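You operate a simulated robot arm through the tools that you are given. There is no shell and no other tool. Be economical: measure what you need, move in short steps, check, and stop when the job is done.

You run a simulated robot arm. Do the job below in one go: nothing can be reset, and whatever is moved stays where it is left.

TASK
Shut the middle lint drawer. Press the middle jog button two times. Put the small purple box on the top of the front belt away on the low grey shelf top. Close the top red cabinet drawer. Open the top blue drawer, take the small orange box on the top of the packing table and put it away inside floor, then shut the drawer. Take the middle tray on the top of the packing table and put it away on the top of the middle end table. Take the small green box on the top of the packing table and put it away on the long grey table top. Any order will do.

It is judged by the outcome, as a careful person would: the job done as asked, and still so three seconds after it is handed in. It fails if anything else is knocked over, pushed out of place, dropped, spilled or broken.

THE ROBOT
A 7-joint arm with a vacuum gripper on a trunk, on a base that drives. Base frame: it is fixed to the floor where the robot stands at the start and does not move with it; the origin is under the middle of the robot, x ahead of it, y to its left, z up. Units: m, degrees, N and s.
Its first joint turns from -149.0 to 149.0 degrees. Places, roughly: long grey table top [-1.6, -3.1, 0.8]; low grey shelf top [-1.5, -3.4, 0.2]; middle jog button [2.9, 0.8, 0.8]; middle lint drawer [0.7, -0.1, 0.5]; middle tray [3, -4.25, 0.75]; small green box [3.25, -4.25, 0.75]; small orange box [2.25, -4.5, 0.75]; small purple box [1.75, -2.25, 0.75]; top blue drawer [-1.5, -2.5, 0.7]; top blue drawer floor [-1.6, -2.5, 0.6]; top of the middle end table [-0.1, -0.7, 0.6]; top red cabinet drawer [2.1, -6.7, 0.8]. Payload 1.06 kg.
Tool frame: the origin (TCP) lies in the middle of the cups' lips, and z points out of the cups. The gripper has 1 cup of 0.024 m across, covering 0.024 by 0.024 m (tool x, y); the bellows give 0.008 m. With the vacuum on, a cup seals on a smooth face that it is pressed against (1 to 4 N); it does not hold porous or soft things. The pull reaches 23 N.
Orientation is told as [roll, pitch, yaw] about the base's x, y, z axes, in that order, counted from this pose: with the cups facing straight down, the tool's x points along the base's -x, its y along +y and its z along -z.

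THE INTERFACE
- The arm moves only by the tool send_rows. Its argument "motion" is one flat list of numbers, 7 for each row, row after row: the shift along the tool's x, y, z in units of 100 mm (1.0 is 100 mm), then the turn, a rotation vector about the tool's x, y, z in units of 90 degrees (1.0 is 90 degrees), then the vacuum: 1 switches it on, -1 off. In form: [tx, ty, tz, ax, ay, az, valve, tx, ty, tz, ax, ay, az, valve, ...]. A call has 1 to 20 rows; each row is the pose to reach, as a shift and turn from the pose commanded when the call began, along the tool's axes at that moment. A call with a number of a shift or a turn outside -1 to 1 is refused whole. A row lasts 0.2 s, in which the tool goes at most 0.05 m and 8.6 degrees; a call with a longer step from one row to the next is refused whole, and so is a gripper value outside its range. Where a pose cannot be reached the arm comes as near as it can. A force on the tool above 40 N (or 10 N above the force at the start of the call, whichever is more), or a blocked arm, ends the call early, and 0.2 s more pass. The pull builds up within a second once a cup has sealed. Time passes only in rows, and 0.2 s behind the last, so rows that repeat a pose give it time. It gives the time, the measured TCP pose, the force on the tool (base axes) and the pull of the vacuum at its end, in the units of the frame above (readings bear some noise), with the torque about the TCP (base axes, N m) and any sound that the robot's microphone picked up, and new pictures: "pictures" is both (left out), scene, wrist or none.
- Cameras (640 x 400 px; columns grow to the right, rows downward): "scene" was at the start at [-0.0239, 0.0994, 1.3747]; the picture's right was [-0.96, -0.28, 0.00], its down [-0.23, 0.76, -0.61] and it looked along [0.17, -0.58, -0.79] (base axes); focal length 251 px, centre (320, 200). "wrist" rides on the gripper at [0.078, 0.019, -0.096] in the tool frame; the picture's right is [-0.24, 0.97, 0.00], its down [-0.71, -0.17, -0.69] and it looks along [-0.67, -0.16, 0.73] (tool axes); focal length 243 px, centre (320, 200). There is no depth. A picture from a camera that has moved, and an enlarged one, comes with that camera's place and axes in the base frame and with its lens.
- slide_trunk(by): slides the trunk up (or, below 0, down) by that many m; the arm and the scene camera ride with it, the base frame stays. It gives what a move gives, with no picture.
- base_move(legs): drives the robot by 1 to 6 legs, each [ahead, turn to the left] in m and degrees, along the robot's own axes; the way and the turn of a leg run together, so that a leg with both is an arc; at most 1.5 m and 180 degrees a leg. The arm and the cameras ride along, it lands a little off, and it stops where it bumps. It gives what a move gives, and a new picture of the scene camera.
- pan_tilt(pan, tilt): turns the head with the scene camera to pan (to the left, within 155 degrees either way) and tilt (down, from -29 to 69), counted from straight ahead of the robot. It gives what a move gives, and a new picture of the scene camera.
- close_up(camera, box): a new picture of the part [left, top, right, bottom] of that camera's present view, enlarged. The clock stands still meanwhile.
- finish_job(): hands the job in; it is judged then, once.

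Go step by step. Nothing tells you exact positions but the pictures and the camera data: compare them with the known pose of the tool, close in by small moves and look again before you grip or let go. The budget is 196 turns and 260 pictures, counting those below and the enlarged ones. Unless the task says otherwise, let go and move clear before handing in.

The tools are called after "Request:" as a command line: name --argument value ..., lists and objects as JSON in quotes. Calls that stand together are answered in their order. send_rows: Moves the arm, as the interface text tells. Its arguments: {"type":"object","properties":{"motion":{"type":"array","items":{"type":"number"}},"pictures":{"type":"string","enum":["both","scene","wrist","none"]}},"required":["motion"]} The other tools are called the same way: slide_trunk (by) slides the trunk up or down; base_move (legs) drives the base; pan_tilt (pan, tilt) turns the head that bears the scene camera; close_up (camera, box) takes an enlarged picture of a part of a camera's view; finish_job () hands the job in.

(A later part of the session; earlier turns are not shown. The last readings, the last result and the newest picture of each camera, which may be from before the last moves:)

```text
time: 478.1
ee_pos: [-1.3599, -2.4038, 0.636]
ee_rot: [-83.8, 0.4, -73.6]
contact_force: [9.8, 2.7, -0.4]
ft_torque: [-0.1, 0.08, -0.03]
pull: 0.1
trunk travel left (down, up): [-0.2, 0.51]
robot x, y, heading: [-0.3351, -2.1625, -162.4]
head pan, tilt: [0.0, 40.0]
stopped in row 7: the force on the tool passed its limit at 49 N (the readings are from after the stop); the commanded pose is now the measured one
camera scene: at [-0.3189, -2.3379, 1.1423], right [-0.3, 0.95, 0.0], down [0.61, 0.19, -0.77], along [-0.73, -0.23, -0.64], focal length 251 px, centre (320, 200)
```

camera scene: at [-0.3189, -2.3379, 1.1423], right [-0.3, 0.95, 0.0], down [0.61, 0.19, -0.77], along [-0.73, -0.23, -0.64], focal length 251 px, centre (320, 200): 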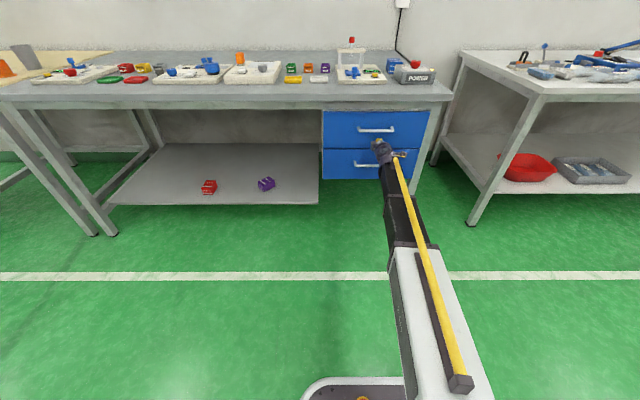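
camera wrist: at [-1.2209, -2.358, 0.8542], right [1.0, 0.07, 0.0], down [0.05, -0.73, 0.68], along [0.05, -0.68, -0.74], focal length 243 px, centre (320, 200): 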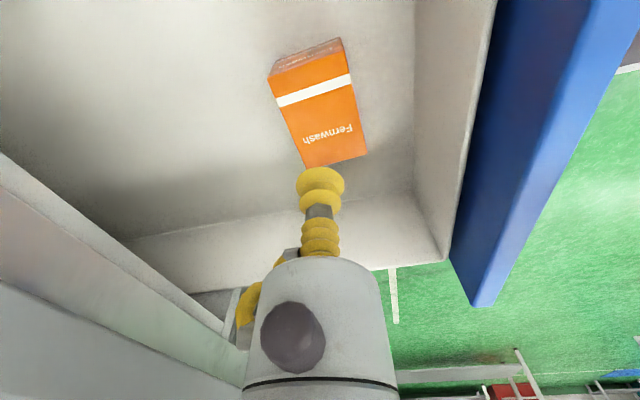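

The blue drawer is shut with the orange box inside. I back off and restore the tool to pointing down.

Request:
send_rows --motion '[0, 0, -0.4, 0, 0, 0, -1, 0, 0, -0.8, 0, 0, 0, -1, 0, 0, -1.0, 0, 0, 0, -1, 0, -0.2, -1.0, -0.09, 0, 0, -1, 0, -0.4, -1.0, -0.18, 0, 0, -1, 0, -0.6, -1.0, -0.27, 0, 0, -1, 0, -0.8, -1.0, -0.36, 0, 0, -1, 0, -1.0, -1.0, -0.45, 0, 0, -1, 0, -1.0, -1.0, -0.54, 0, 0, -1, 0, -1.0, -1.0, -0.63, 0, 0, -1, 0, -1.0, -1.0, -0.72, 0, 0, -1, 0, -1.0, -1.0, -0.81, 0, 0, -1, 0, -1.0, -1.0, -0.9, 0, 0, -1, 0, -1.0, -1.0, -0.933, 0, 0, -1]' --pictures "none"

Request:
send_rows --motion '[0, 0, 0, 0, 0, 0.09, -1, 0, 0, 0, 0, 0, 0.18, -1, 0, 0, 0, 0, 0, 0.27, -1, 0, 0, 0, 0, 0, 0.36, -1, 0, 0, 0, 0, 0, 0.45, -1, 0, 0, 0, 0, 0, 0.54, -1, 0, 0, 0, 0, 0, 0.63, -1, 0, 0, 0, 0, 0, 0.72, -1, 0, 0, 0, 0, 0, 0.81, -1, 0, 0, 0, 0, 0, 0.9, -1, 0, 0, 0, 0, 0, 0.98, -1]' --pictures "none"

Request:
slide_trunk --by 0.2

Request:
pan_tilt --pan 0 --tilt 40

```text
time: 481.1
ee_pos: [-1.2765, -2.3783, 0.7447]
ee_rot: [0.3, 0.4, -73.6]
contact_force: [0.7, -0.6, 0.0]
ft_torque: [-0.03, 0.02, 0.02]
pull: 0.0
trunk travel left (down, up): [-0.2, 0.51]
robot x, y, heading: [-0.3326, -2.1662, -162.3]
head pan, tilt: [0.0, 40.0]
```

```text
time: 483.5
ee_pos: [-1.2766, -2.3798, 0.7447]
ee_rot: [-0.5, 0.1, -161.9]
contact_force: [-0.4, -0.6, 1.2]
ft_torque: [0.02, -0.02, -0.01]
pull: 0.1
trunk travel left (down, up): [-0.2, 0.51]
robot x, y, heading: [-0.3339, -2.167, -162.2]
head pan, tilt: [0.0, 40.0]
```

```text
time: 485.7
ee_pos: [-1.2762, -2.3793, 0.9444]
ee_rot: [-0.4, 0.2, -161.9]
contact_force: [-0.5, 0.9, 0.3]
ft_torque: [-0.02, 0.03, -0.03]
pull: 0.1
trunk travel left (down, up): [-0.4, 0.31]
robot x, y, heading: [-0.3321, -2.1608, -162.2]
head pan, tilt: [0.0, 40.0]
```

```text
time: 486.3
ee_pos: [-1.2768, -2.3789, 0.9449]
ee_rot: [-0.4, 0.1, -161.8]
contact_force: [0.5, -1.5, 0.0]
ft_torque: [0.01, -0.01, -0.01]
pull: 0.0
trunk travel left (down, up): [-0.4, 0.31]
robot x, y, heading: [-0.3318, -2.1639, -162.6]
head pan, tilt: [0.0, 40.0]
camera scene: at [-0.3195, -2.338, 1.3422], right [-0.3, 0.95, 0.0], down [0.61, 0.19, -0.77], along [-0.73, -0.23, -0.64], focal length 251 px, centre (320, 200)
```

scene: 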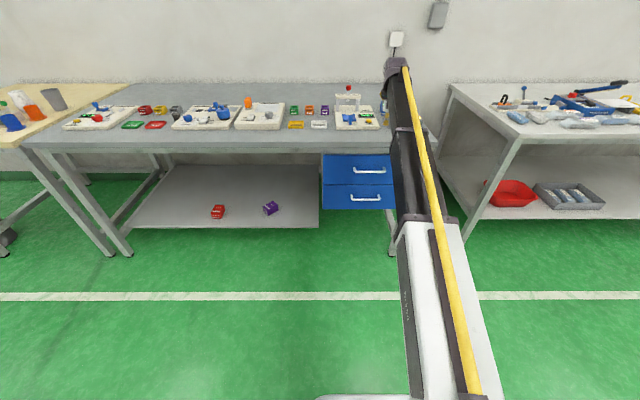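

Request:
send_rows --motion '[0.4, 0, 0, 0, 0, 0, -1, 0.8, 0, 0, 0, 0, 0, -1, 1.0, 0, 0, 0, 0, 0, -1]' --pictures "none"

Request:
send_rows --motion '[0.4, 0, 0, 0, 0, 0, -1, 0.8, 0, 0, 0, 0, 0, -1, 1.0, 0, 0, 0, 0, 0, -1]' --pictures "none"

Request:
base_move --legs '[[0, 99.9], [1.27, 0], [0, 45.5], [0.98, 0], [0, -54.6], [1.4, 0]]'

Request:
base_move --legs '[[0.43, 0], [0, 70.6], [0.9, 0], [0.9, 0], [0, 109]]'

Request:
pan_tilt --pan 0 --tilt 35

```text
time: 487.1
ee_pos: [-1.1829, -2.3473, 0.9464]
ee_rot: [-0.4, 0.2, -161.8]
contact_force: [0.4, 0.1, -0.4]
ft_torque: [0.01, 0.01, 0.02]
pull: 0.1
trunk travel left (down, up): [-0.4, 0.31]
robot x, y, heading: [-0.3302, -2.1621, -162.2]
head pan, tilt: [0.0, 40.0]
```

```text
time: 487.9
ee_pos: [-1.0867, -2.3157, 0.9471]
ee_rot: [-0.4, 0.2, -161.8]
contact_force: [-0.9, 0.1, 0.1]
ft_torque: [0.0, 0.01, -0.02]
pull: 0.2
trunk travel left (down, up): [-0.4, 0.31]
robot x, y, heading: [-0.3321, -2.1641, -162.6]
head pan, tilt: [0.0, 40.0]
```

```text
time: 514.3
ee_pos: [1.8725, -5.6002, 0.9467]
ee_rot: [-0.5, 0.2, -69.7]
contact_force: [0.0, -0.5, -0.6]
ft_torque: [0.0, -0.01, 0.0]
pull: 0.0
trunk travel left (down, up): [-0.4, 0.31]
robot x, y, heading: [1.6921, -4.8523, -70.3]
head pan, tilt: [0.0, 40.0]
camera scene: at [1.867, -4.8307, 1.3422], right [-0.94, -0.34, 0.0], down [-0.22, 0.61, -0.77], along [0.26, -0.72, -0.64], focal length 251 px, centre (320, 200)
```

scene: 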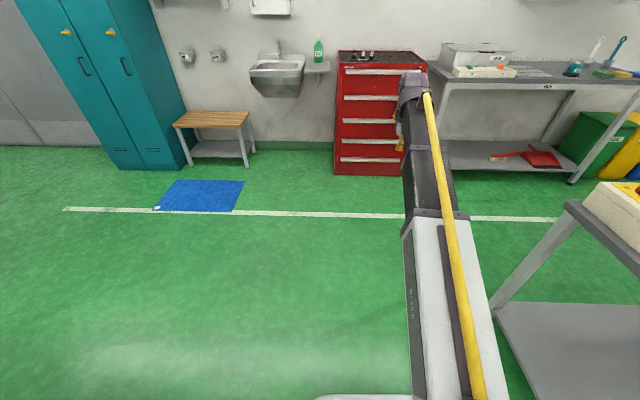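

```text
time: 533.2
ee_pos: [3.4649, -4.5082, 0.9468]
ee_rot: [-0.4, 0.1, 109.8]
contact_force: [1.0, -0.4, -0.5]
ft_torque: [0.0, 0.03, 0.02]
pull: 0.0
trunk travel left (down, up): [-0.4, 0.31]
robot x, y, heading: [3.6313, -5.2621, 109.1]
head pan, tilt: [0.0, 40.0]
camera scene: at [3.4636, -5.2761, 1.3422], right [0.94, 0.33, 0.0], down [0.21, -0.61, -0.77], along [-0.25, 0.72, -0.64], focal length 251 px, centre (320, 200)
```

scene: 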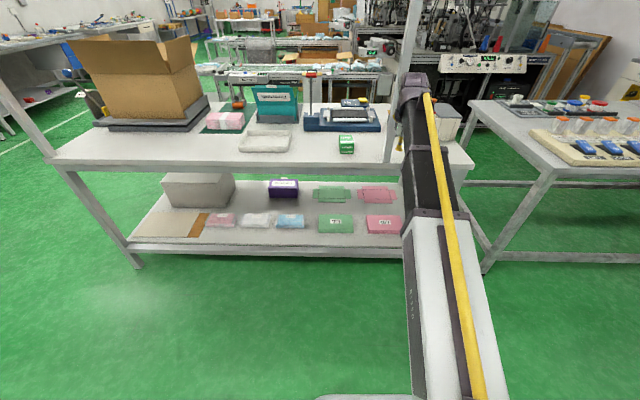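

```text
time: 533.9
ee_pos: [3.4645, -4.5094, 0.9468]
ee_rot: [-0.5, 0.1, 109.8]
contact_force: [-0.2, -0.4, 0.5]
ft_torque: [0.0, 0.01, 0.0]
pull: 0.0
trunk travel left (down, up): [-0.4, 0.31]
robot x, y, heading: [3.6387, -5.2584, 109.4]
head pan, tilt: [0.0, 35.0]
camera scene: at [3.4626, -5.2733, 1.3497], right [0.94, 0.33, 0.0], down [0.19, -0.54, -0.82], along [-0.27, 0.77, -0.57], focal length 251 px, centre (320, 200)
```

scene: 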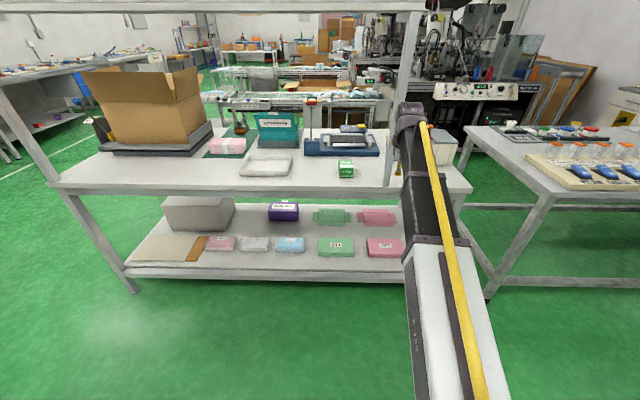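

Request:
base_move --legs '[[0, 29], [0.325, 0], [0, -30]]'

Request:
close_up --camera "wrist" --box '[0, 0, 640, 400]'

Request:
pan_tilt --pan 0 --tilt 45

Request:
close_up --camera "scene" --box '[340, 60, 500, 180]'

```text
time: 538.9
ee_pos: [3.2345, -4.2906, 0.9464]
ee_rot: [-0.5, 0.1, 108.9]
contact_force: [-0.3, 0.3, -0.4]
ft_torque: [0.03, 0.01, 0.0]
pull: 0.1
trunk travel left (down, up): [-0.4, 0.31]
robot x, y, heading: [3.3962, -5.0442, 108.4]
head pan, tilt: [0.0, 35.0]
camera scene: at [3.2203, -5.0552, 1.3498], right [0.95, 0.31, 0.0], down [0.18, -0.54, -0.82], along [-0.26, 0.78, -0.57], focal length 251 px, centre (320, 200)
```

scene: 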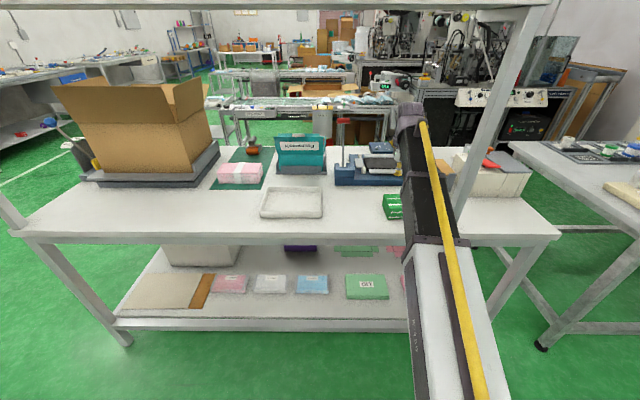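

```text
1.00 times, centred on (320, 200) of wrist (not enlarged: the box is as wide or as high as the picture)
camera zoom: at [3.2433, -4.3713, 1.0435], right [-1.0, -0.09, -0.01], down [-0.07, 0.73, 0.68], along [-0.06, 0.68, -0.73], focal length 243 px, centre (320, 200)
```

zoom: 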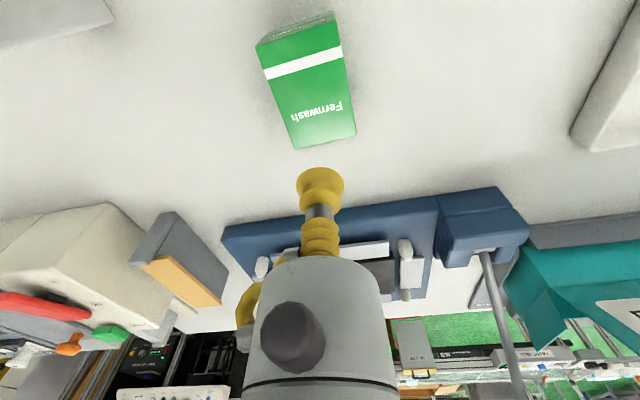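

```text
time: 539.7
ee_pos: [3.2352, -4.2903, 0.9466]
ee_rot: [-0.4, 0.1, 108.9]
contact_force: [-0.2, 0.2, -0.7]
ft_torque: [0.01, 0.02, -0.02]
pull: 0.0
trunk travel left (down, up): [-0.4, 0.31]
robot x, y, heading: [3.3984, -5.0452, 108.2]
head pan, tilt: [0.0, 45.0]
camera scene: at [3.2223, -5.0615, 1.335], right [0.95, 0.31, 0.0], down [0.22, -0.67, -0.71], along [-0.22, 0.67, -0.71], focal length 251 px, centre (320, 200)
```

scene: 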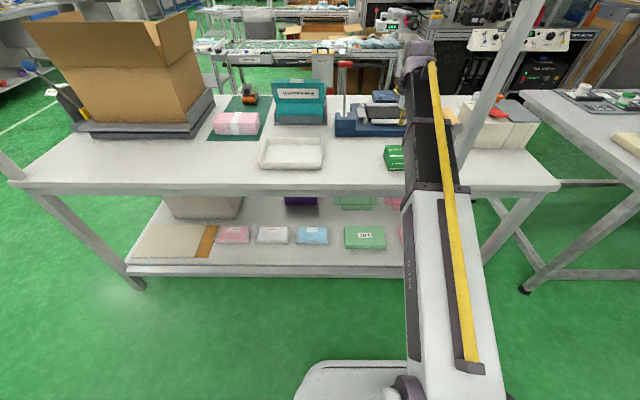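

```text
3.33 times, centred on (420, 120) of scene
camera zoom: at [3.2223, -5.0615, 1.335], right [0.95, 0.31, 0.0], down [0.22, -0.67, -0.71], along [-0.22, 0.67, -0.71], focal length 837 px, centre (-13, 467)
```

zoom: 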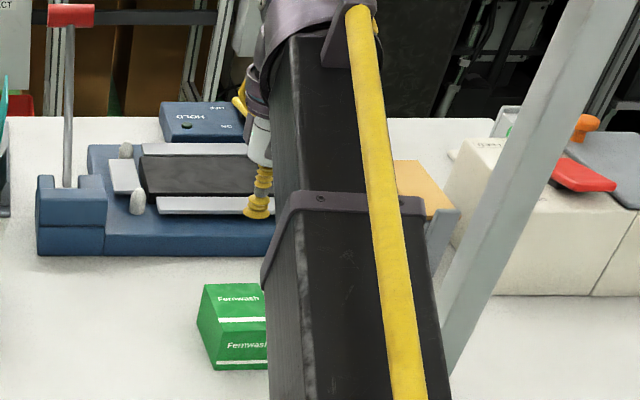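

Request:
send_rows --motion '[0.08, -0.04, 0.45, 0, 0, 0, 1, 0.08, -0.04, 0.85, 0, 0, 0, 1, 0.08, -0.04, 0.93, 0, 0, 0, 1, 0.08, -0.04, 0.98, 0, 0, 0, 1, 0.08, -0.04, 1.0, 0, 0, 0, 1]' --pictures "wrist"

```text
time: 540.9
ee_pos: [3.2435, -4.2967, 0.8495]
ee_rot: [-0.4, -0.1, 108.8]
contact_force: [-1.4, 6.0, 17.7]
ft_torque: [-0.01, 0.08, -0.03]
pull: 23.3
trunk travel left (down, up): [-0.4, 0.31]
robot x, y, heading: [3.3937, -5.0422, 108.5]
head pan, tilt: [0.0, 45.0]
camera wrist: at [3.2505, -4.3778, 0.9449], right [-1.0, -0.09, -0.01], down [-0.07, 0.72, 0.69], along [-0.06, 0.68, -0.73], focal length 243 px, centre (320, 200)
```

wrist: 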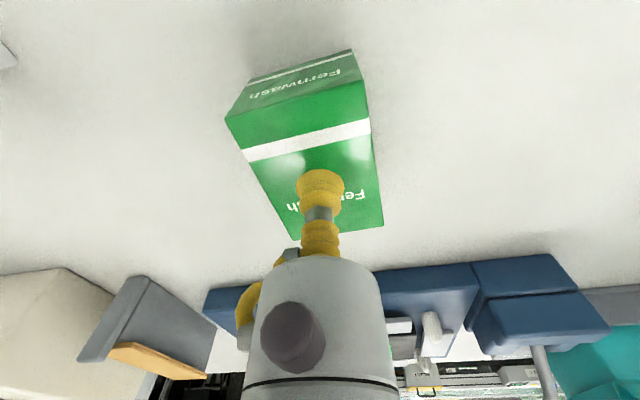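

Request:
send_rows --motion '[0, 0, -0.2, 0, 0, 0, 1, 0, 0, -0.5, 0, 0, 0, 1, 0, 0, -0.8, 0, 0, 0, 1, 0, 0, -0.9, 0, 0, 0, 1]' --pictures "none"

Request:
base_move --legs '[[-0.4, 0]]'

Request:
slide_trunk --by 0.25

Request:
base_move --legs '[[0, 68.2], [0.875, 0], [0.875, 0], [0, -68.2], [1.4, 0], [0.43, 0]]'

Request:
base_move --legs '[[0, 54.5], [0.98, 0], [0, -30], [0.722, 0], [0, 65.5]]'

Request:
pan_tilt --pan 5 --tilt 45

```text
time: 541.9
ee_pos: [3.2411, -4.2977, 0.936]
ee_rot: [-0.4, 0.2, 108.8]
contact_force: [0.3, 0.5, -0.6]
ft_torque: [0.01, 0.03, -0.01]
pull: 23.3
trunk travel left (down, up): [-0.4, 0.31]
robot x, y, heading: [3.3962, -5.0433, 108.2]
head pan, tilt: [0.0, 45.0]
```

```text
time: 544.4
ee_pos: [3.367, -4.6793, 0.9362]
ee_rot: [-0.3, 0.2, 108.9]
contact_force: [0.6, 0.2, -1.0]
ft_torque: [0.01, 0.01, 0.02]
pull: 23.2
trunk travel left (down, up): [-0.4, 0.31]
robot x, y, heading: [3.522, -5.4245, 108.5]
head pan, tilt: [0.0, 45.0]
camera scene: at [3.349, -5.4439, 1.3349], right [0.95, 0.32, 0.0], down [0.22, -0.67, -0.71], along [-0.22, 0.67, -0.71], focal length 251 px, centre (320, 200)
```

scene: 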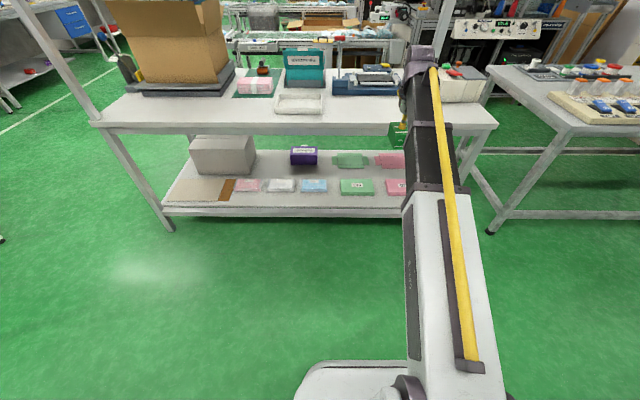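

```text
time: 546.9
ee_pos: [3.3668, -4.6795, 1.1862]
ee_rot: [-0.4, 0.2, 108.8]
contact_force: [0.6, -0.6, -0.7]
ft_torque: [0.0, -0.04, 0.0]
pull: 22.9
trunk travel left (down, up): [-0.65, 0.06]
robot x, y, heading: [3.5239, -5.4264, 108.2]
head pan, tilt: [0.0, 45.0]
```

```text
time: 570.6
ee_pos: [1.053, -2.8298, 1.1865]
ee_rot: [-0.4, 0.2, 108.9]
contact_force: [0.6, 0.4, 0.1]
ft_torque: [0.0, -0.02, 0.0]
pull: 23.1
trunk travel left (down, up): [-0.65, 0.06]
robot x, y, heading: [1.205, -3.574, 108.4]
head pan, tilt: [0.0, 45.0]
camera scene: at [1.0341, -3.5945, 1.5849], right [0.95, 0.31, 0.0], down [0.22, -0.67, -0.71], along [-0.22, 0.67, -0.71], focal length 251 px, centre (320, 200)
```

scene: 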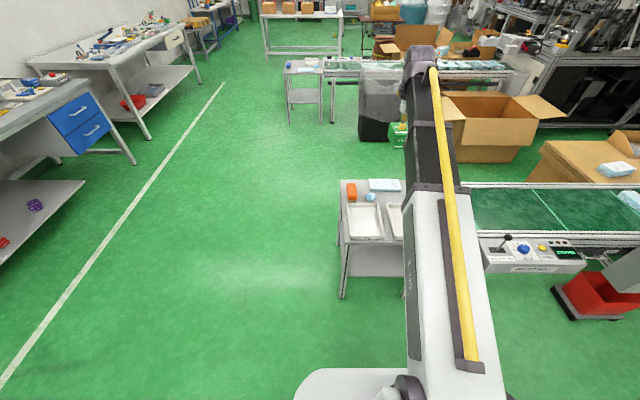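

```text
time: 586.0
ee_pos: [-0.9685, -2.8956, 1.1867]
ee_rot: [-0.4, 0.2, -161.9]
contact_force: [-0.2, 0.9, -0.2]
ft_torque: [-0.01, -0.01, 0.0]
pull: 22.8
trunk travel left (down, up): [-0.65, 0.06]
robot x, y, heading: [-0.2202, -2.7517, -162.3]
head pan, tilt: [0.0, 45.0]
camera scene: at [-0.2028, -2.9245, 1.5849], right [-0.3, 0.95, 0.0], down [0.67, 0.21, -0.71], along [-0.67, -0.21, -0.71], focal length 251 px, centre (320, 200)
```

scene: 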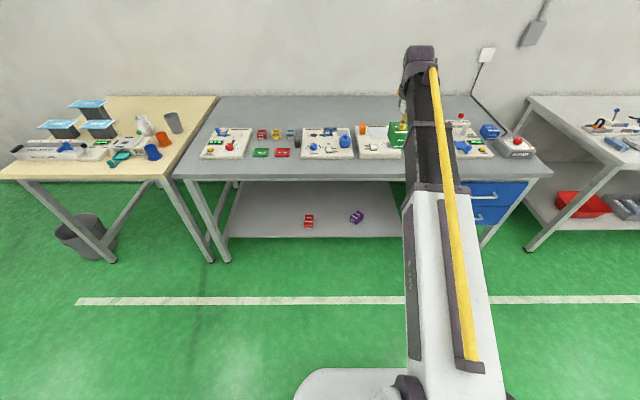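

```text
time: 586.6
ee_pos: [-0.9679, -2.8976, 1.1866]
ee_rot: [-0.3, 0.2, -161.9]
contact_force: [0.5, 0.3, -1.0]
ft_torque: [0.02, 0.0, 0.02]
pull: 22.6
trunk travel left (down, up): [-0.65, 0.06]
robot x, y, heading: [-0.2209, -2.7552, -162.4]
head pan, tilt: [5.0, 45.0]
camera scene: at [-0.2004, -2.931, 1.5849], right [-0.38, 0.92, 0.0], down [0.65, 0.27, -0.71], along [-0.65, -0.27, -0.71], focal length 251 px, centre (320, 200)
```

scene: 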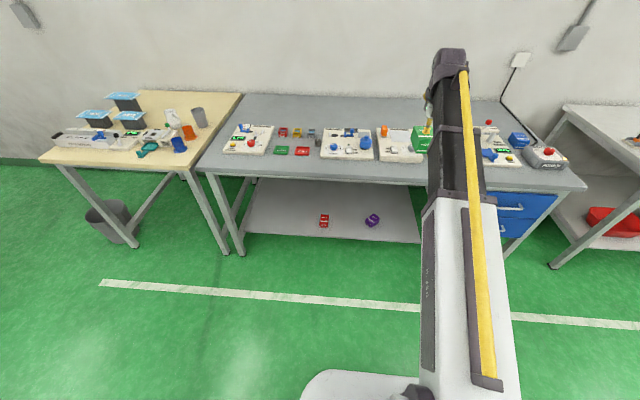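

Request:
base_move --legs '[[0.29, 0]]'

Request:
slide_trunk --by -0.2

Request:
close_up --camera "wrist" --box '[0, 0, 640, 400]'

Request:
close_up --camera "scene" --box '[300, 40, 540, 190]'

```text
time: 588.6
ee_pos: [-1.2461, -2.9847, 1.1864]
ee_rot: [-0.3, 0.2, -161.8]
contact_force: [0.7, 0.8, 0.1]
ft_torque: [0.0, 0.0, 0.01]
pull: 22.9
trunk travel left (down, up): [-0.65, 0.06]
robot x, y, heading: [-0.5003, -2.8409, -162.4]
head pan, tilt: [5.0, 45.0]
camera scene: at [-0.4792, -3.0193, 1.5849], right [-0.38, 0.92, 0.0], down [0.65, 0.27, -0.71], along [-0.65, -0.27, -0.71], focal length 251 px, centre (320, 200)
```

scene: 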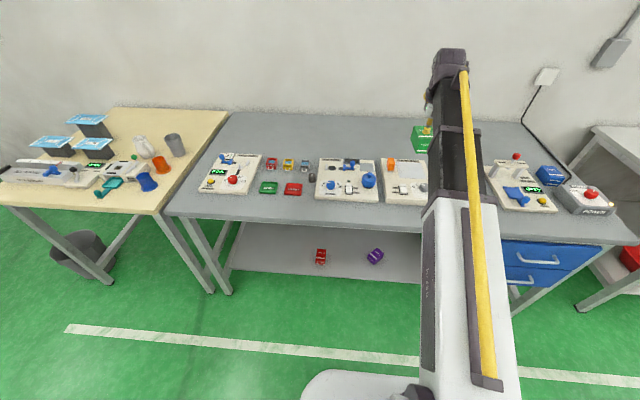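

```text
time: 590.8
ee_pos: [-1.2462, -2.9857, 0.9864]
ee_rot: [-0.3, 0.3, -161.8]
contact_force: [0.5, 0.2, -0.4]
ft_torque: [0.0, -0.04, -0.01]
pull: 23.0
trunk travel left (down, up): [-0.45, 0.26]
robot x, y, heading: [-0.4989, -2.8358, -162.4]
head pan, tilt: [5.0, 45.0]
```

```text
1.00 times, centred on (320, 200) of wrist (not enlarged: the box is as wide or as high as the picture)
camera zoom: at [-1.1649, -2.9799, 1.0832], right [0.08, -1.0, -0.01], down [-0.73, -0.06, 0.68], along [-0.68, -0.05, -0.73], focal length 243 px, centre (320, 200)
```

zoom: 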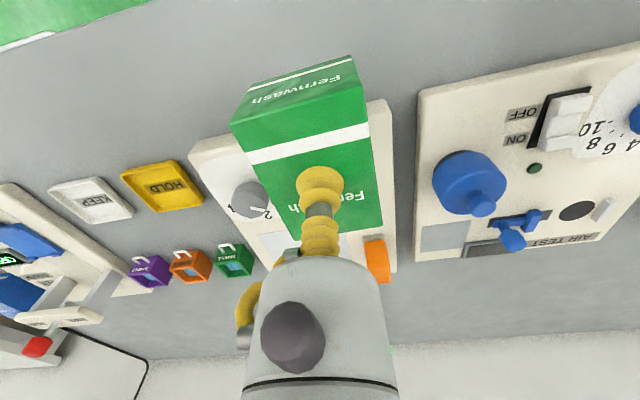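

```text
2.67 times, centred on (420, 115) of scene
camera zoom: at [-0.4789, -3.0193, 1.385], right [-0.38, 0.92, 0.0], down [0.65, 0.27, -0.71], along [-0.65, -0.27, -0.71], focal length 670 px, centre (53, 427)
```

zoom: 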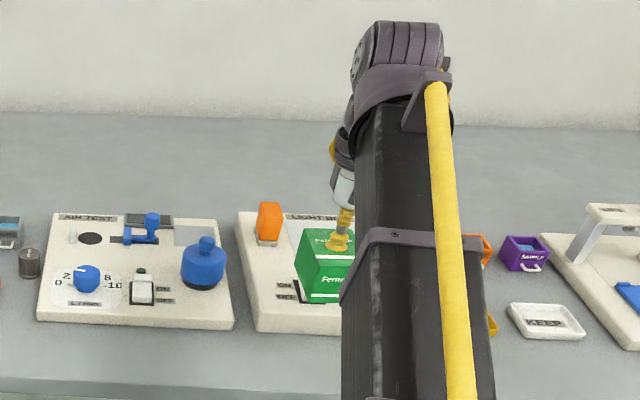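

Request:
send_rows --motion '[0.33, 0, 0.3, 0, 0, 0, 1, 0.33, 0, 0.7, 0, 0, 0, 1, 0.33, 0, 1.0, 0, 0, 0, 1, 0.33, 0, 1.0, 0, 0, 0, 1]' --pictures "wrist"

```text
time: 591.8
ee_pos: [-1.2147, -2.9747, 0.8879]
ee_rot: [-0.4, 0.0, -161.7]
contact_force: [-1.8, 1.0, 17.4]
ft_torque: [-0.04, -0.03, -0.04]
pull: 22.4
trunk travel left (down, up): [-0.45, 0.26]
robot x, y, heading: [-0.4981, -2.8391, -162.3]
head pan, tilt: [5.0, 45.0]
camera wrist: at [-1.1325, -2.9688, 0.9844], right [0.08, -1.0, -0.01], down [-0.73, -0.06, 0.69], along [-0.68, -0.05, -0.73], focal length 243 px, centre (320, 200)
```

wrist: 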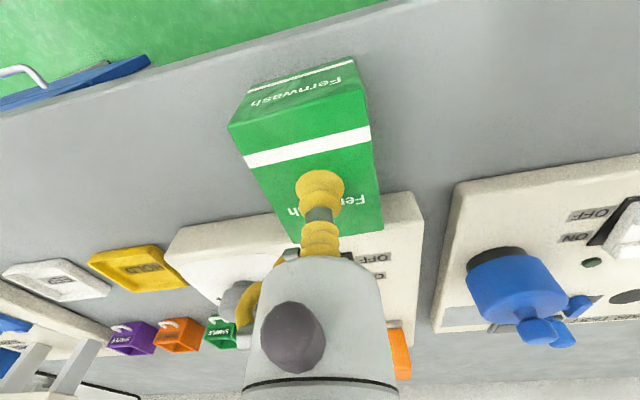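

Request:
send_rows --motion '[0, 0, -0.04, 0, 0, 0, 1, 0, 0, -0.05, 0, 0, 0, -1, 0, 0, -0.05, 0, 0, 0, -1, 0, 0, -0.05, 0, 0, 0, -1, 0, 0, -0.05, 0, 0, 0, -1, 0, 0, -0.05, 0, 0, 0, -1, 0, 0, -0.1, 0, 0, 0, -1, 0, 0, -0.25, 0, 0, 0, -1, 0, 0, -0.6, 0, 0, 0, -1, 0, 0, -1.0, 0, 0, 0, -1]' --pictures "wrist"

```text
time: 594.0
ee_pos: [-1.214, -2.9759, 0.9864]
ee_rot: [-0.4, 0.2, -161.8]
contact_force: [-0.7, -0.1, -0.1]
ft_torque: [-0.01, -0.01, -0.02]
pull: 0.1
trunk travel left (down, up): [-0.45, 0.26]
robot x, y, heading: [-0.5, -2.8398, -162.4]
head pan, tilt: [5.0, 45.0]
camera wrist: at [-1.1327, -2.9696, 1.0835], right [0.08, -1.0, -0.01], down [-0.73, -0.06, 0.68], along [-0.68, -0.05, -0.73], focal length 243 px, centre (320, 200)
```

wrist: 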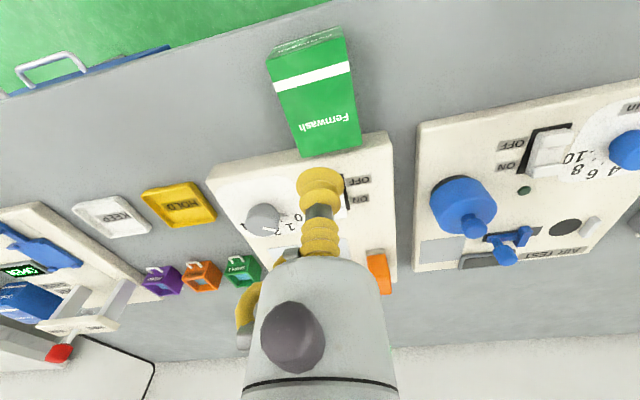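

Request:
close_up --camera "wrist" --box '[220, 10, 420, 170]'

Request:
base_move --legs '[[-0.25, 0]]'

Request:
close_up --camera "scene" --box '[330, 90, 490, 190]'

```text
2.50 times, centred on (320, 90) of wrist
camera zoom: at [-1.1327, -2.9696, 1.0835], right [0.08, -1.0, -0.01], down [-0.73, -0.06, 0.68], along [-0.68, -0.05, -0.73], focal length 606 px, centre (320, 475)
```

zoom: 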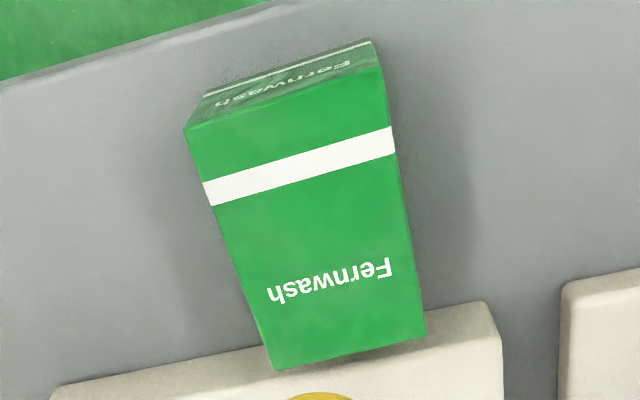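

```text
time: 595.8
ee_pos: [-0.9764, -2.8989, 0.9863]
ee_rot: [-0.3, 0.2, -161.7]
contact_force: [0.2, 0.0, -0.2]
ft_torque: [0.01, -0.01, 0.01]
pull: 0.0
trunk travel left (down, up): [-0.45, 0.26]
robot x, y, heading: [-0.2608, -2.7663, -162.2]
head pan, tilt: [5.0, 45.0]
camera scene: at [-0.2408, -2.9436, 1.3849], right [-0.39, 0.92, 0.0], down [0.65, 0.27, -0.71], along [-0.65, -0.27, -0.71], focal length 251 px, centre (320, 200)
```

scene: 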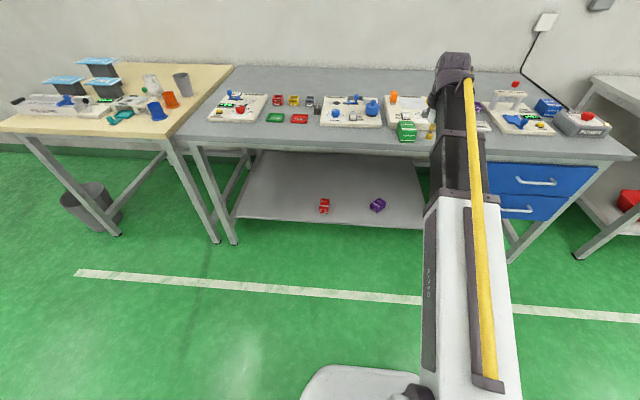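

```text
4.00 times, centred on (410, 140) of scene
camera zoom: at [-0.2408, -2.9436, 1.3849], right [-0.39, 0.92, 0.0], down [0.65, 0.27, -0.71], along [-0.65, -0.27, -0.71], focal length 1004 px, centre (-40, 440)
```

zoom: 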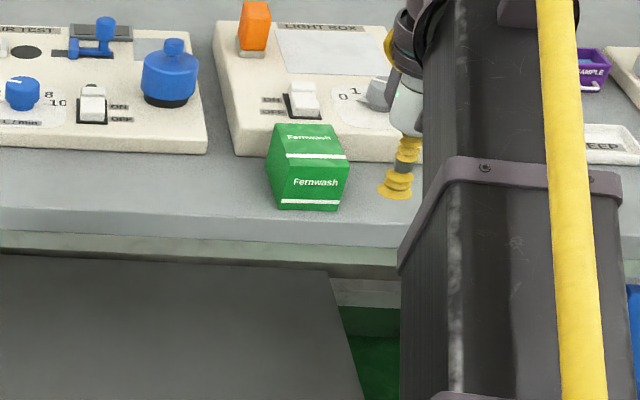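

Request:
pan_tilt --pan -110 --tilt 25

Request:
close_up --camera "scene" --box '[260, 120, 420, 240]'

```text
time: 597.8
ee_pos: [-0.9767, -2.9008, 0.985]
ee_rot: [-0.4, 0.2, -161.7]
contact_force: [0.0, -0.7, 0.6]
ft_torque: [0.0, -0.01, 0.01]
pull: 0.1
trunk travel left (down, up): [-0.45, 0.26]
robot x, y, heading: [-0.2615, -2.7627, -162.4]
head pan, tilt: [-110.0, 25.0]
camera scene: at [-0.1618, -2.8202, 1.4155], right [1.0, -0.04, 0.0], down [-0.02, -0.42, -0.91], along [0.04, 0.91, -0.42], focal length 251 px, centre (320, 200)
```

scene: 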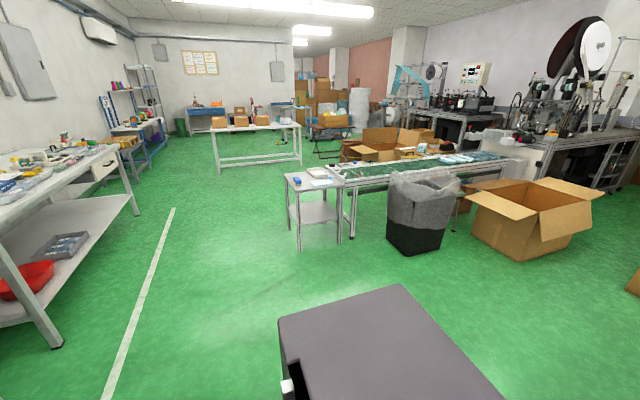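

```text
3.33 times, centred on (340, 180) of scene
camera zoom: at [-0.1618, -2.8202, 1.4155], right [1.0, -0.04, 0.0], down [-0.02, -0.42, -0.91], along [0.04, 0.91, -0.42], focal length 837 px, centre (253, 267)
```

zoom: 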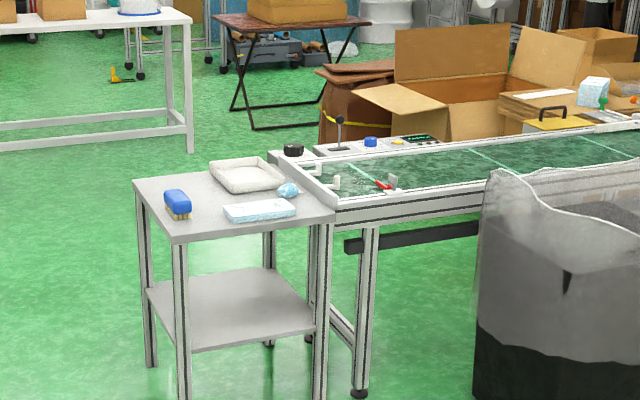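

Request:
base_move --legs '[[0, 116.9], [0.733, 0], [0, 28.5], [0.98, 0], [0, -54.6], [1.4, 0]]'

Request:
base_move --legs '[[0.43, 0], [0, 64.7], [1.405, 0], [0, 115.3], [0.42, 0]]'

Request:
pan_tilt --pan 0 --tilt 45

Request:
close_up --camera "wrist" --box '[0, 0, 640, 400]'

```text
time: 621.8
ee_pos: [1.7399, -5.6585, 0.987]
ee_rot: [-0.4, 0.2, -72.2]
contact_force: [0.6, 0.5, 0.2]
ft_torque: [-0.02, 0.0, 0.03]
pull: 0.0
trunk travel left (down, up): [-0.45, 0.26]
robot x, y, heading: [1.6064, -4.9445, -72.5]
head pan, tilt: [-110.0, 25.0]
camera scene: at [1.6674, -4.8432, 1.4155], right [0.05, 1.0, 0.0], down [0.42, -0.02, -0.91], along [-0.91, 0.04, -0.42], focal length 251 px, centre (320, 200)
```

scene: 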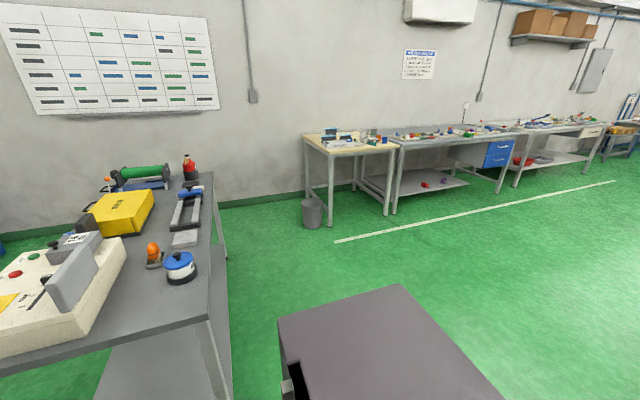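

```text
time: 640.9
ee_pos: [2.8827, -4.4248, 0.9861]
ee_rot: [-0.4, 0.3, 107.0]
contact_force: [-0.2, -0.1, 0.4]
ft_torque: [0.02, -0.04, -0.03]
pull: 0.0
trunk travel left (down, up): [-0.45, 0.26]
robot x, y, heading: [3.0043, -5.1436, 106.4]
head pan, tilt: [-110.0, 25.0]
camera scene: at [2.9437, -5.2393, 1.4155], right [-0.06, -1.0, 0.0], down [-0.42, 0.03, -0.91], along [0.9, -0.06, -0.42], focal length 251 px, centre (320, 200)
```

scene: 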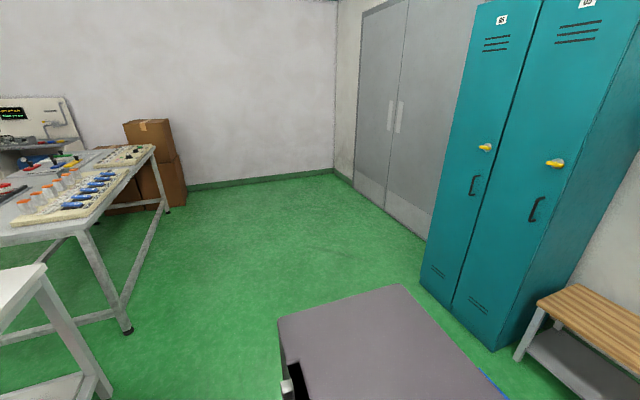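

```text
time: 642.7
ee_pos: [2.8829, -4.4247, 0.986]
ee_rot: [-0.4, 0.3, 107.1]
contact_force: [-0.7, -0.4, 0.3]
ft_torque: [-0.01, 0.03, 0.02]
pull: 0.0
trunk travel left (down, up): [-0.45, 0.26]
robot x, y, heading: [3.0034, -5.1434, 106.3]
head pan, tilt: [0.0, 45.0]
camera scene: at [2.8287, -5.1554, 1.3849], right [0.96, 0.28, 0.0], down [0.2, -0.68, -0.71], along [-0.2, 0.68, -0.71], focal length 251 px, centre (320, 200)
```

scene: 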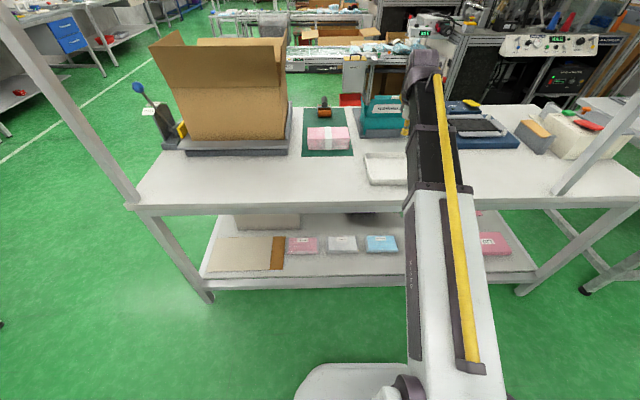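

```text
1.00 times, centred on (320, 200) of wrist (not enlarged: the box is as wide or as high as the picture)
camera zoom: at [2.8881, -4.505, 1.0832], right [-1.0, -0.06, -0.01], down [-0.05, 0.73, 0.68], along [-0.04, 0.68, -0.73], focal length 243 px, centre (320, 200)
```

zoom: 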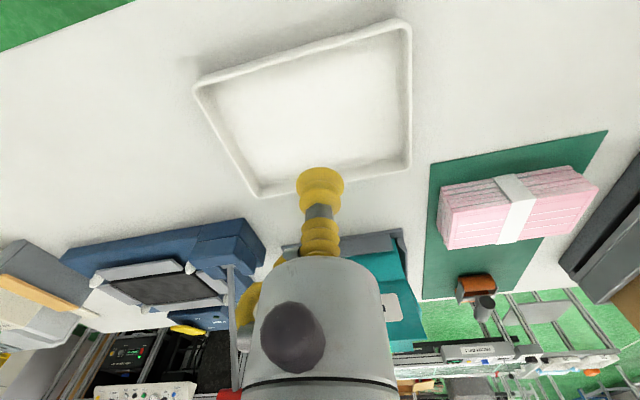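

Request:
send_rows --motion '[-0.25, -0.1, 0, 0, 0, 0, -1, -0.52, -0.2, 0, 0, 0, 0, -1, -0.52, -0.2, 0, 0, 0, 0, -1]' --pictures "none"

Request:
slide_trunk --by -0.11

Request:
close_up --camera "wrist" --box '[0, 0, 640, 400]'

```text
time: 643.5
ee_pos: [2.8863, -4.3697, 0.986]
ee_rot: [-0.4, 0.3, 107.0]
contact_force: [-0.5, 0.4, -0.2]
ft_torque: [0.0, 0.0, 0.02]
pull: 0.1
trunk travel left (down, up): [-0.45, 0.26]
robot x, y, heading: [3.0016, -5.1431, 106.5]
head pan, tilt: [0.0, 45.0]
```

```text
time: 645.0
ee_pos: [2.8858, -4.3688, 0.8763]
ee_rot: [-0.4, 0.2, 107.0]
contact_force: [1.4, 0.1, 0.3]
ft_torque: [-0.03, 0.03, 0.01]
pull: 0.1
trunk travel left (down, up): [-0.34, 0.37]
robot x, y, heading: [3.003, -5.1426, 106.4]
head pan, tilt: [0.0, 45.0]
```

```text
1.00 times, centred on (320, 200) of wrist (not enlarged: the box is as wide or as high as the picture)
camera zoom: at [2.8915, -4.4493, 0.9733], right [-1.0, -0.06, -0.01], down [-0.05, 0.73, 0.68], along [-0.04, 0.68, -0.73], focal length 243 px, centre (320, 200)
```

zoom: 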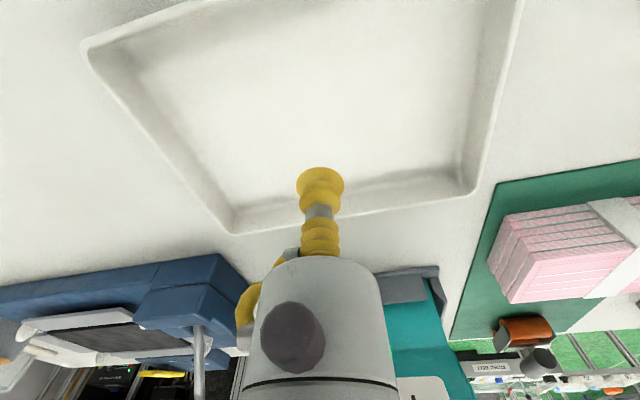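

Request:
send_rows --motion '[0, 0, 0.4, 0, 0, 0, 1, 0, 0, 0.62, 0, 0, 0, 1, 0, 0, 0.68, 0, 0, 0, 1, 0, 0, 0.74, 0, 0, 0, 1, 0, 0, 0.79, 0, 0, 0, 1]' --pictures "wrist"

```text
time: 646.2
ee_pos: [2.8869, -4.3693, 0.7997]
ee_rot: [-0.4, 0.0, 107.0]
contact_force: [-1.2, 8.0, 20.1]
ft_torque: [-0.06, 0.06, -0.01]
pull: 22.8
trunk travel left (down, up): [-0.34, 0.37]
robot x, y, heading: [2.9989, -5.1442, 106.1]
head pan, tilt: [0.0, 45.0]
camera wrist: at [2.8923, -4.4495, 0.8959], right [-1.0, -0.06, -0.01], down [-0.05, 0.73, 0.69], along [-0.04, 0.69, -0.73], focal length 243 px, centre (320, 200)
```

wrist: 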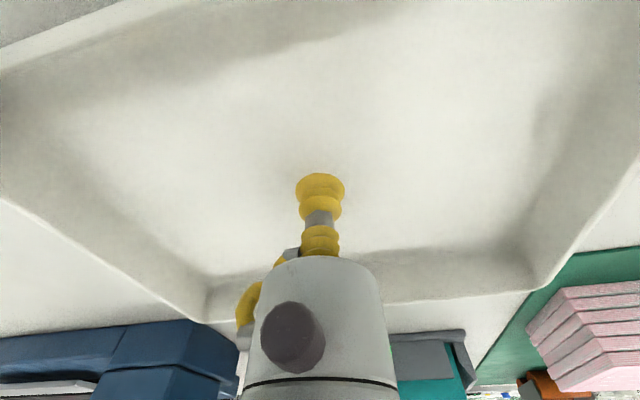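

Request:
send_rows --motion '[0, 0, -0.1, 0, 0, 0, 1, 0, 0, -0.3, 0, 0, 0, 1, 0, 0, -0.6, 0, 0, 0, 1, 0, 0, -0.9, 0, 0, 0, 1, 0, 0, -1.0, 0, 0, 0, 1]' --pictures "wrist"

Request:
base_move --legs '[[-0.44, 0]]'

Request:
slide_trunk --by 0.25

```text
time: 647.4
ee_pos: [2.8865, -4.3684, 0.8972]
ee_rot: [-0.3, 0.1, 107.0]
contact_force: [1.0, -0.6, -0.7]
ft_torque: [0.05, 0.01, 0.0]
pull: 23.0
trunk travel left (down, up): [-0.34, 0.37]
robot x, y, heading: [3.0065, -5.1422, 106.6]
head pan, tilt: [0.0, 45.0]
camera wrist: at [2.8911, -4.4489, 0.9941], right [-1.0, -0.06, -0.01], down [-0.05, 0.73, 0.68], along [-0.04, 0.68, -0.73], focal length 243 px, centre (320, 200)
```

wrist: 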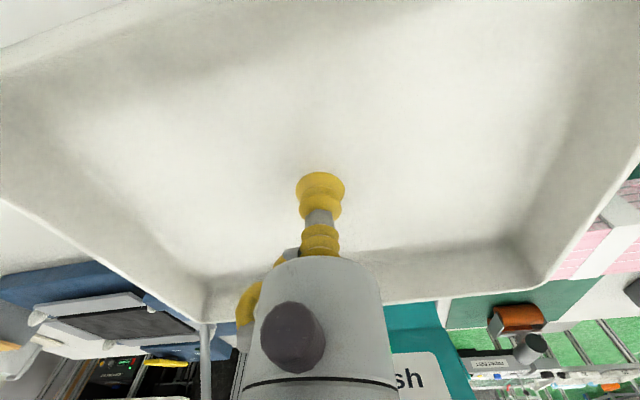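

```text
time: 650.0
ee_pos: [3.0074, -4.7869, 0.8961]
ee_rot: [-0.4, 0.1, 107.1]
contact_force: [-0.2, -0.5, -0.9]
ft_torque: [-0.02, 0.03, 0.0]
pull: 23.5
trunk travel left (down, up): [-0.34, 0.37]
robot x, y, heading: [3.1254, -5.5573, 106.7]
head pan, tilt: [0.0, 45.0]
camera scene: at [2.9519, -5.5731, 1.2749], right [0.96, 0.28, 0.0], down [0.2, -0.68, -0.71], along [-0.2, 0.68, -0.71], focal length 251 px, centre (320, 200)
```

scene: 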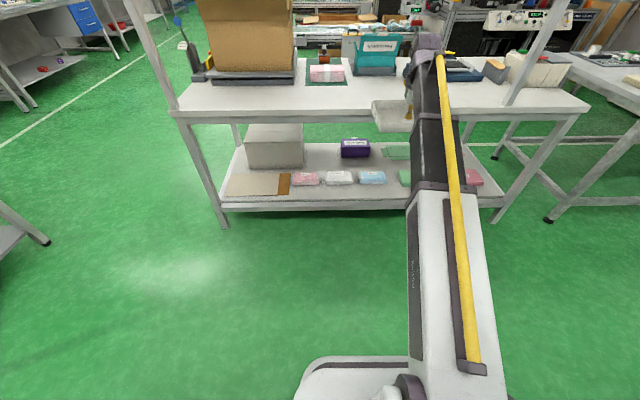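

```text
time: 652.6
ee_pos: [3.0082, -4.7859, 1.1463]
ee_rot: [-0.4, 0.2, 107.1]
contact_force: [0.4, 0.1, -0.8]
ft_torque: [-0.01, -0.02, 0.02]
pull: 23.0
trunk travel left (down, up): [-0.59, 0.12]
robot x, y, heading: [3.1238, -5.5628, 106.4]
head pan, tilt: [0.0, 45.0]
```

Request:
base_move --legs '[[0, 63], [1.376, 0], [0, -61], [1.4, 0], [0.43, 0]]'

Request:
base_move --legs '[[0, 54.5], [0.98, 0], [0, -54.5], [1.4, 0], [0, 18.4], [1.42, 0]]'

Request:
base_move --legs '[[0, -108.4]]'

Request:
pan_tilt --pan -10 --tilt 45

```text
time: 673.7
ee_pos: [0.9979, -2.8424, 1.1479]
ee_rot: [-0.5, 0.2, 110.6]
contact_force: [0.7, -0.1, 0.2]
ft_torque: [-0.03, 0.02, -0.01]
pull: 22.7
trunk travel left (down, up): [-0.59, 0.12]
robot x, y, heading: [1.1587, -3.6133, 109.9]
head pan, tilt: [0.0, 45.0]
camera scene: at [0.9897, -3.6312, 1.5249], right [0.94, 0.34, 0.0], down [0.24, -0.66, -0.71], along [-0.24, 0.66, -0.71], focal length 251 px, centre (320, 200)
```

scene: 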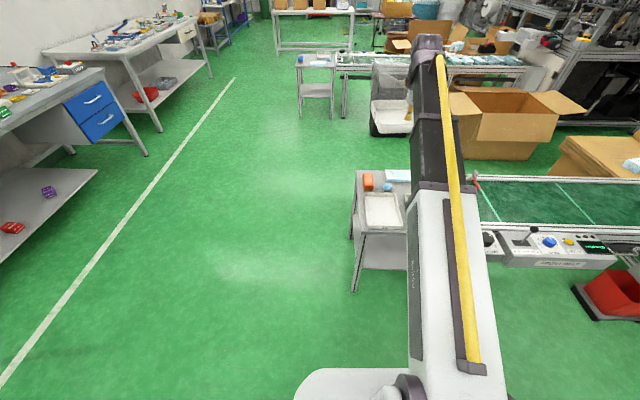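

```text
time: 698.0
ee_pos: [-1.5464, -0.2287, 1.1466]
ee_rot: [-0.4, 0.2, 128.8]
contact_force: [1.5, 0.1, 0.0]
ft_torque: [0.02, -0.02, -0.01]
pull: 22.9
trunk travel left (down, up): [-0.59, 0.12]
robot x, y, heading: [-1.1511, -0.9051, 128.2]
head pan, tilt: [0.0, 45.0]
camera scene: at [-1.3079, -0.9808, 1.5249], right [0.79, 0.62, 0.0], down [0.44, -0.56, -0.71], along [-0.44, 0.56, -0.71], focal length 251 px, centre (320, 200)
```

scene: 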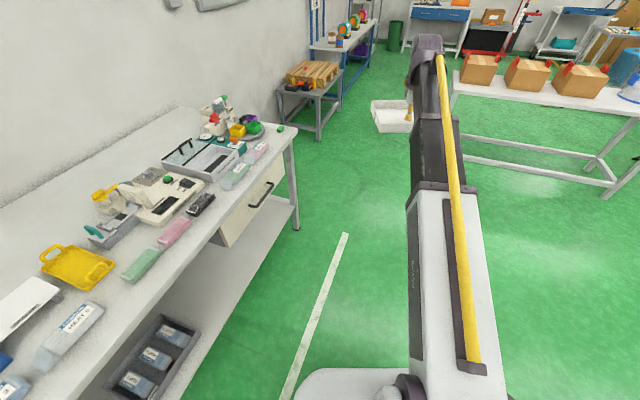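

```text
time: 702.9
ee_pos: [-0.3847, -0.7396, 1.1463]
ee_rot: [-0.4, 0.2, 20.6]
contact_force: [-0.2, -0.1, -1.1]
ft_torque: [-0.01, -0.02, 0.02]
pull: 22.5
trunk travel left (down, up): [-0.59, 0.12]
robot x, y, heading: [-1.1505, -0.9035, 20.1]
head pan, tilt: [0.0, 45.0]
camera scene: at [-1.1758, -0.7322, 1.5249], right [0.34, -0.94, 0.0], down [-0.66, -0.24, -0.71], along [0.66, 0.24, -0.71], focal length 251 px, centre (320, 200)
```

scene: 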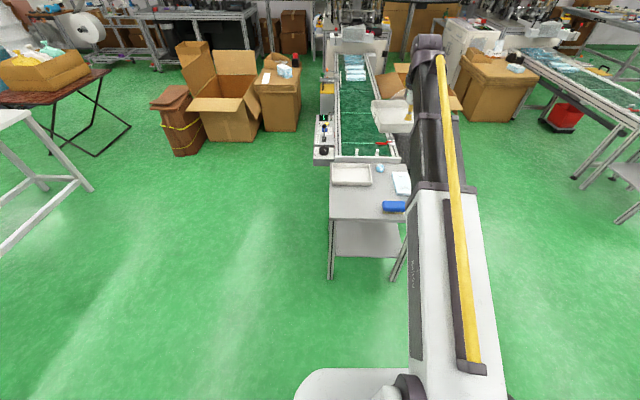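

```text
time: 703.6
ee_pos: [-0.3859, -0.7403, 1.148]
ee_rot: [-0.4, 0.2, 20.6]
contact_force: [0.0, 0.1, -0.3]
ft_torque: [0.01, 0.02, 0.0]
pull: 22.6
trunk travel left (down, up): [-0.59, 0.12]
robot x, y, heading: [-1.1502, -0.9044, 20.1]
head pan, tilt: [-10.0, 45.0]
camera scene: at [-1.1721, -0.7459, 1.5249], right [0.18, -0.98, 0.0], down [-0.7, -0.12, -0.71], along [0.7, 0.12, -0.71], focal length 251 px, centre (320, 200)
```

scene: 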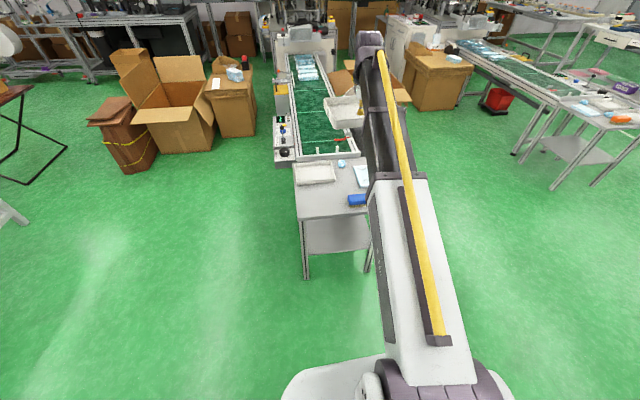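

Request:
close_up --camera "scene" --box '[270, 130, 400, 230]'

Request:
close_up --camera "wrist" --box '[0, 0, 640, 400]'

```text
4.00 times, centred on (335, 180) of scene
camera zoom: at [-1.1721, -0.7459, 1.5249], right [0.18, -0.98, 0.0], down [-0.7, -0.12, -0.71], along [0.7, 0.12, -0.71], focal length 1004 px, centre (260, 280)
```

zoom: 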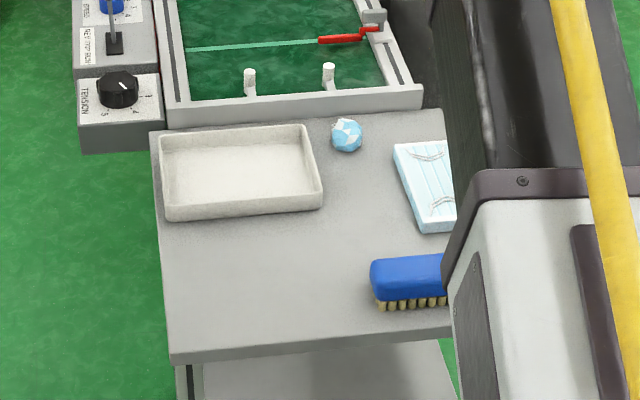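

```text
1.00 times, centred on (320, 200) of wrist (not enlarged: the box is as wide or as high as the picture)
camera zoom: at [-0.4644, -0.7492, 1.2439], right [-0.12, 0.99, -0.01], down [0.72, 0.09, 0.68], along [0.68, 0.08, -0.73], focal length 243 px, centre (320, 200)
```

zoom: 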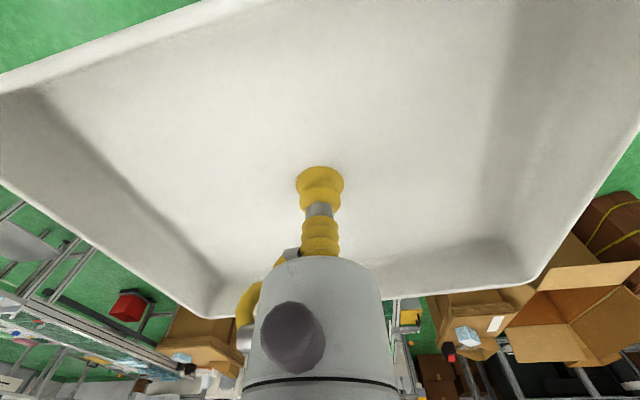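

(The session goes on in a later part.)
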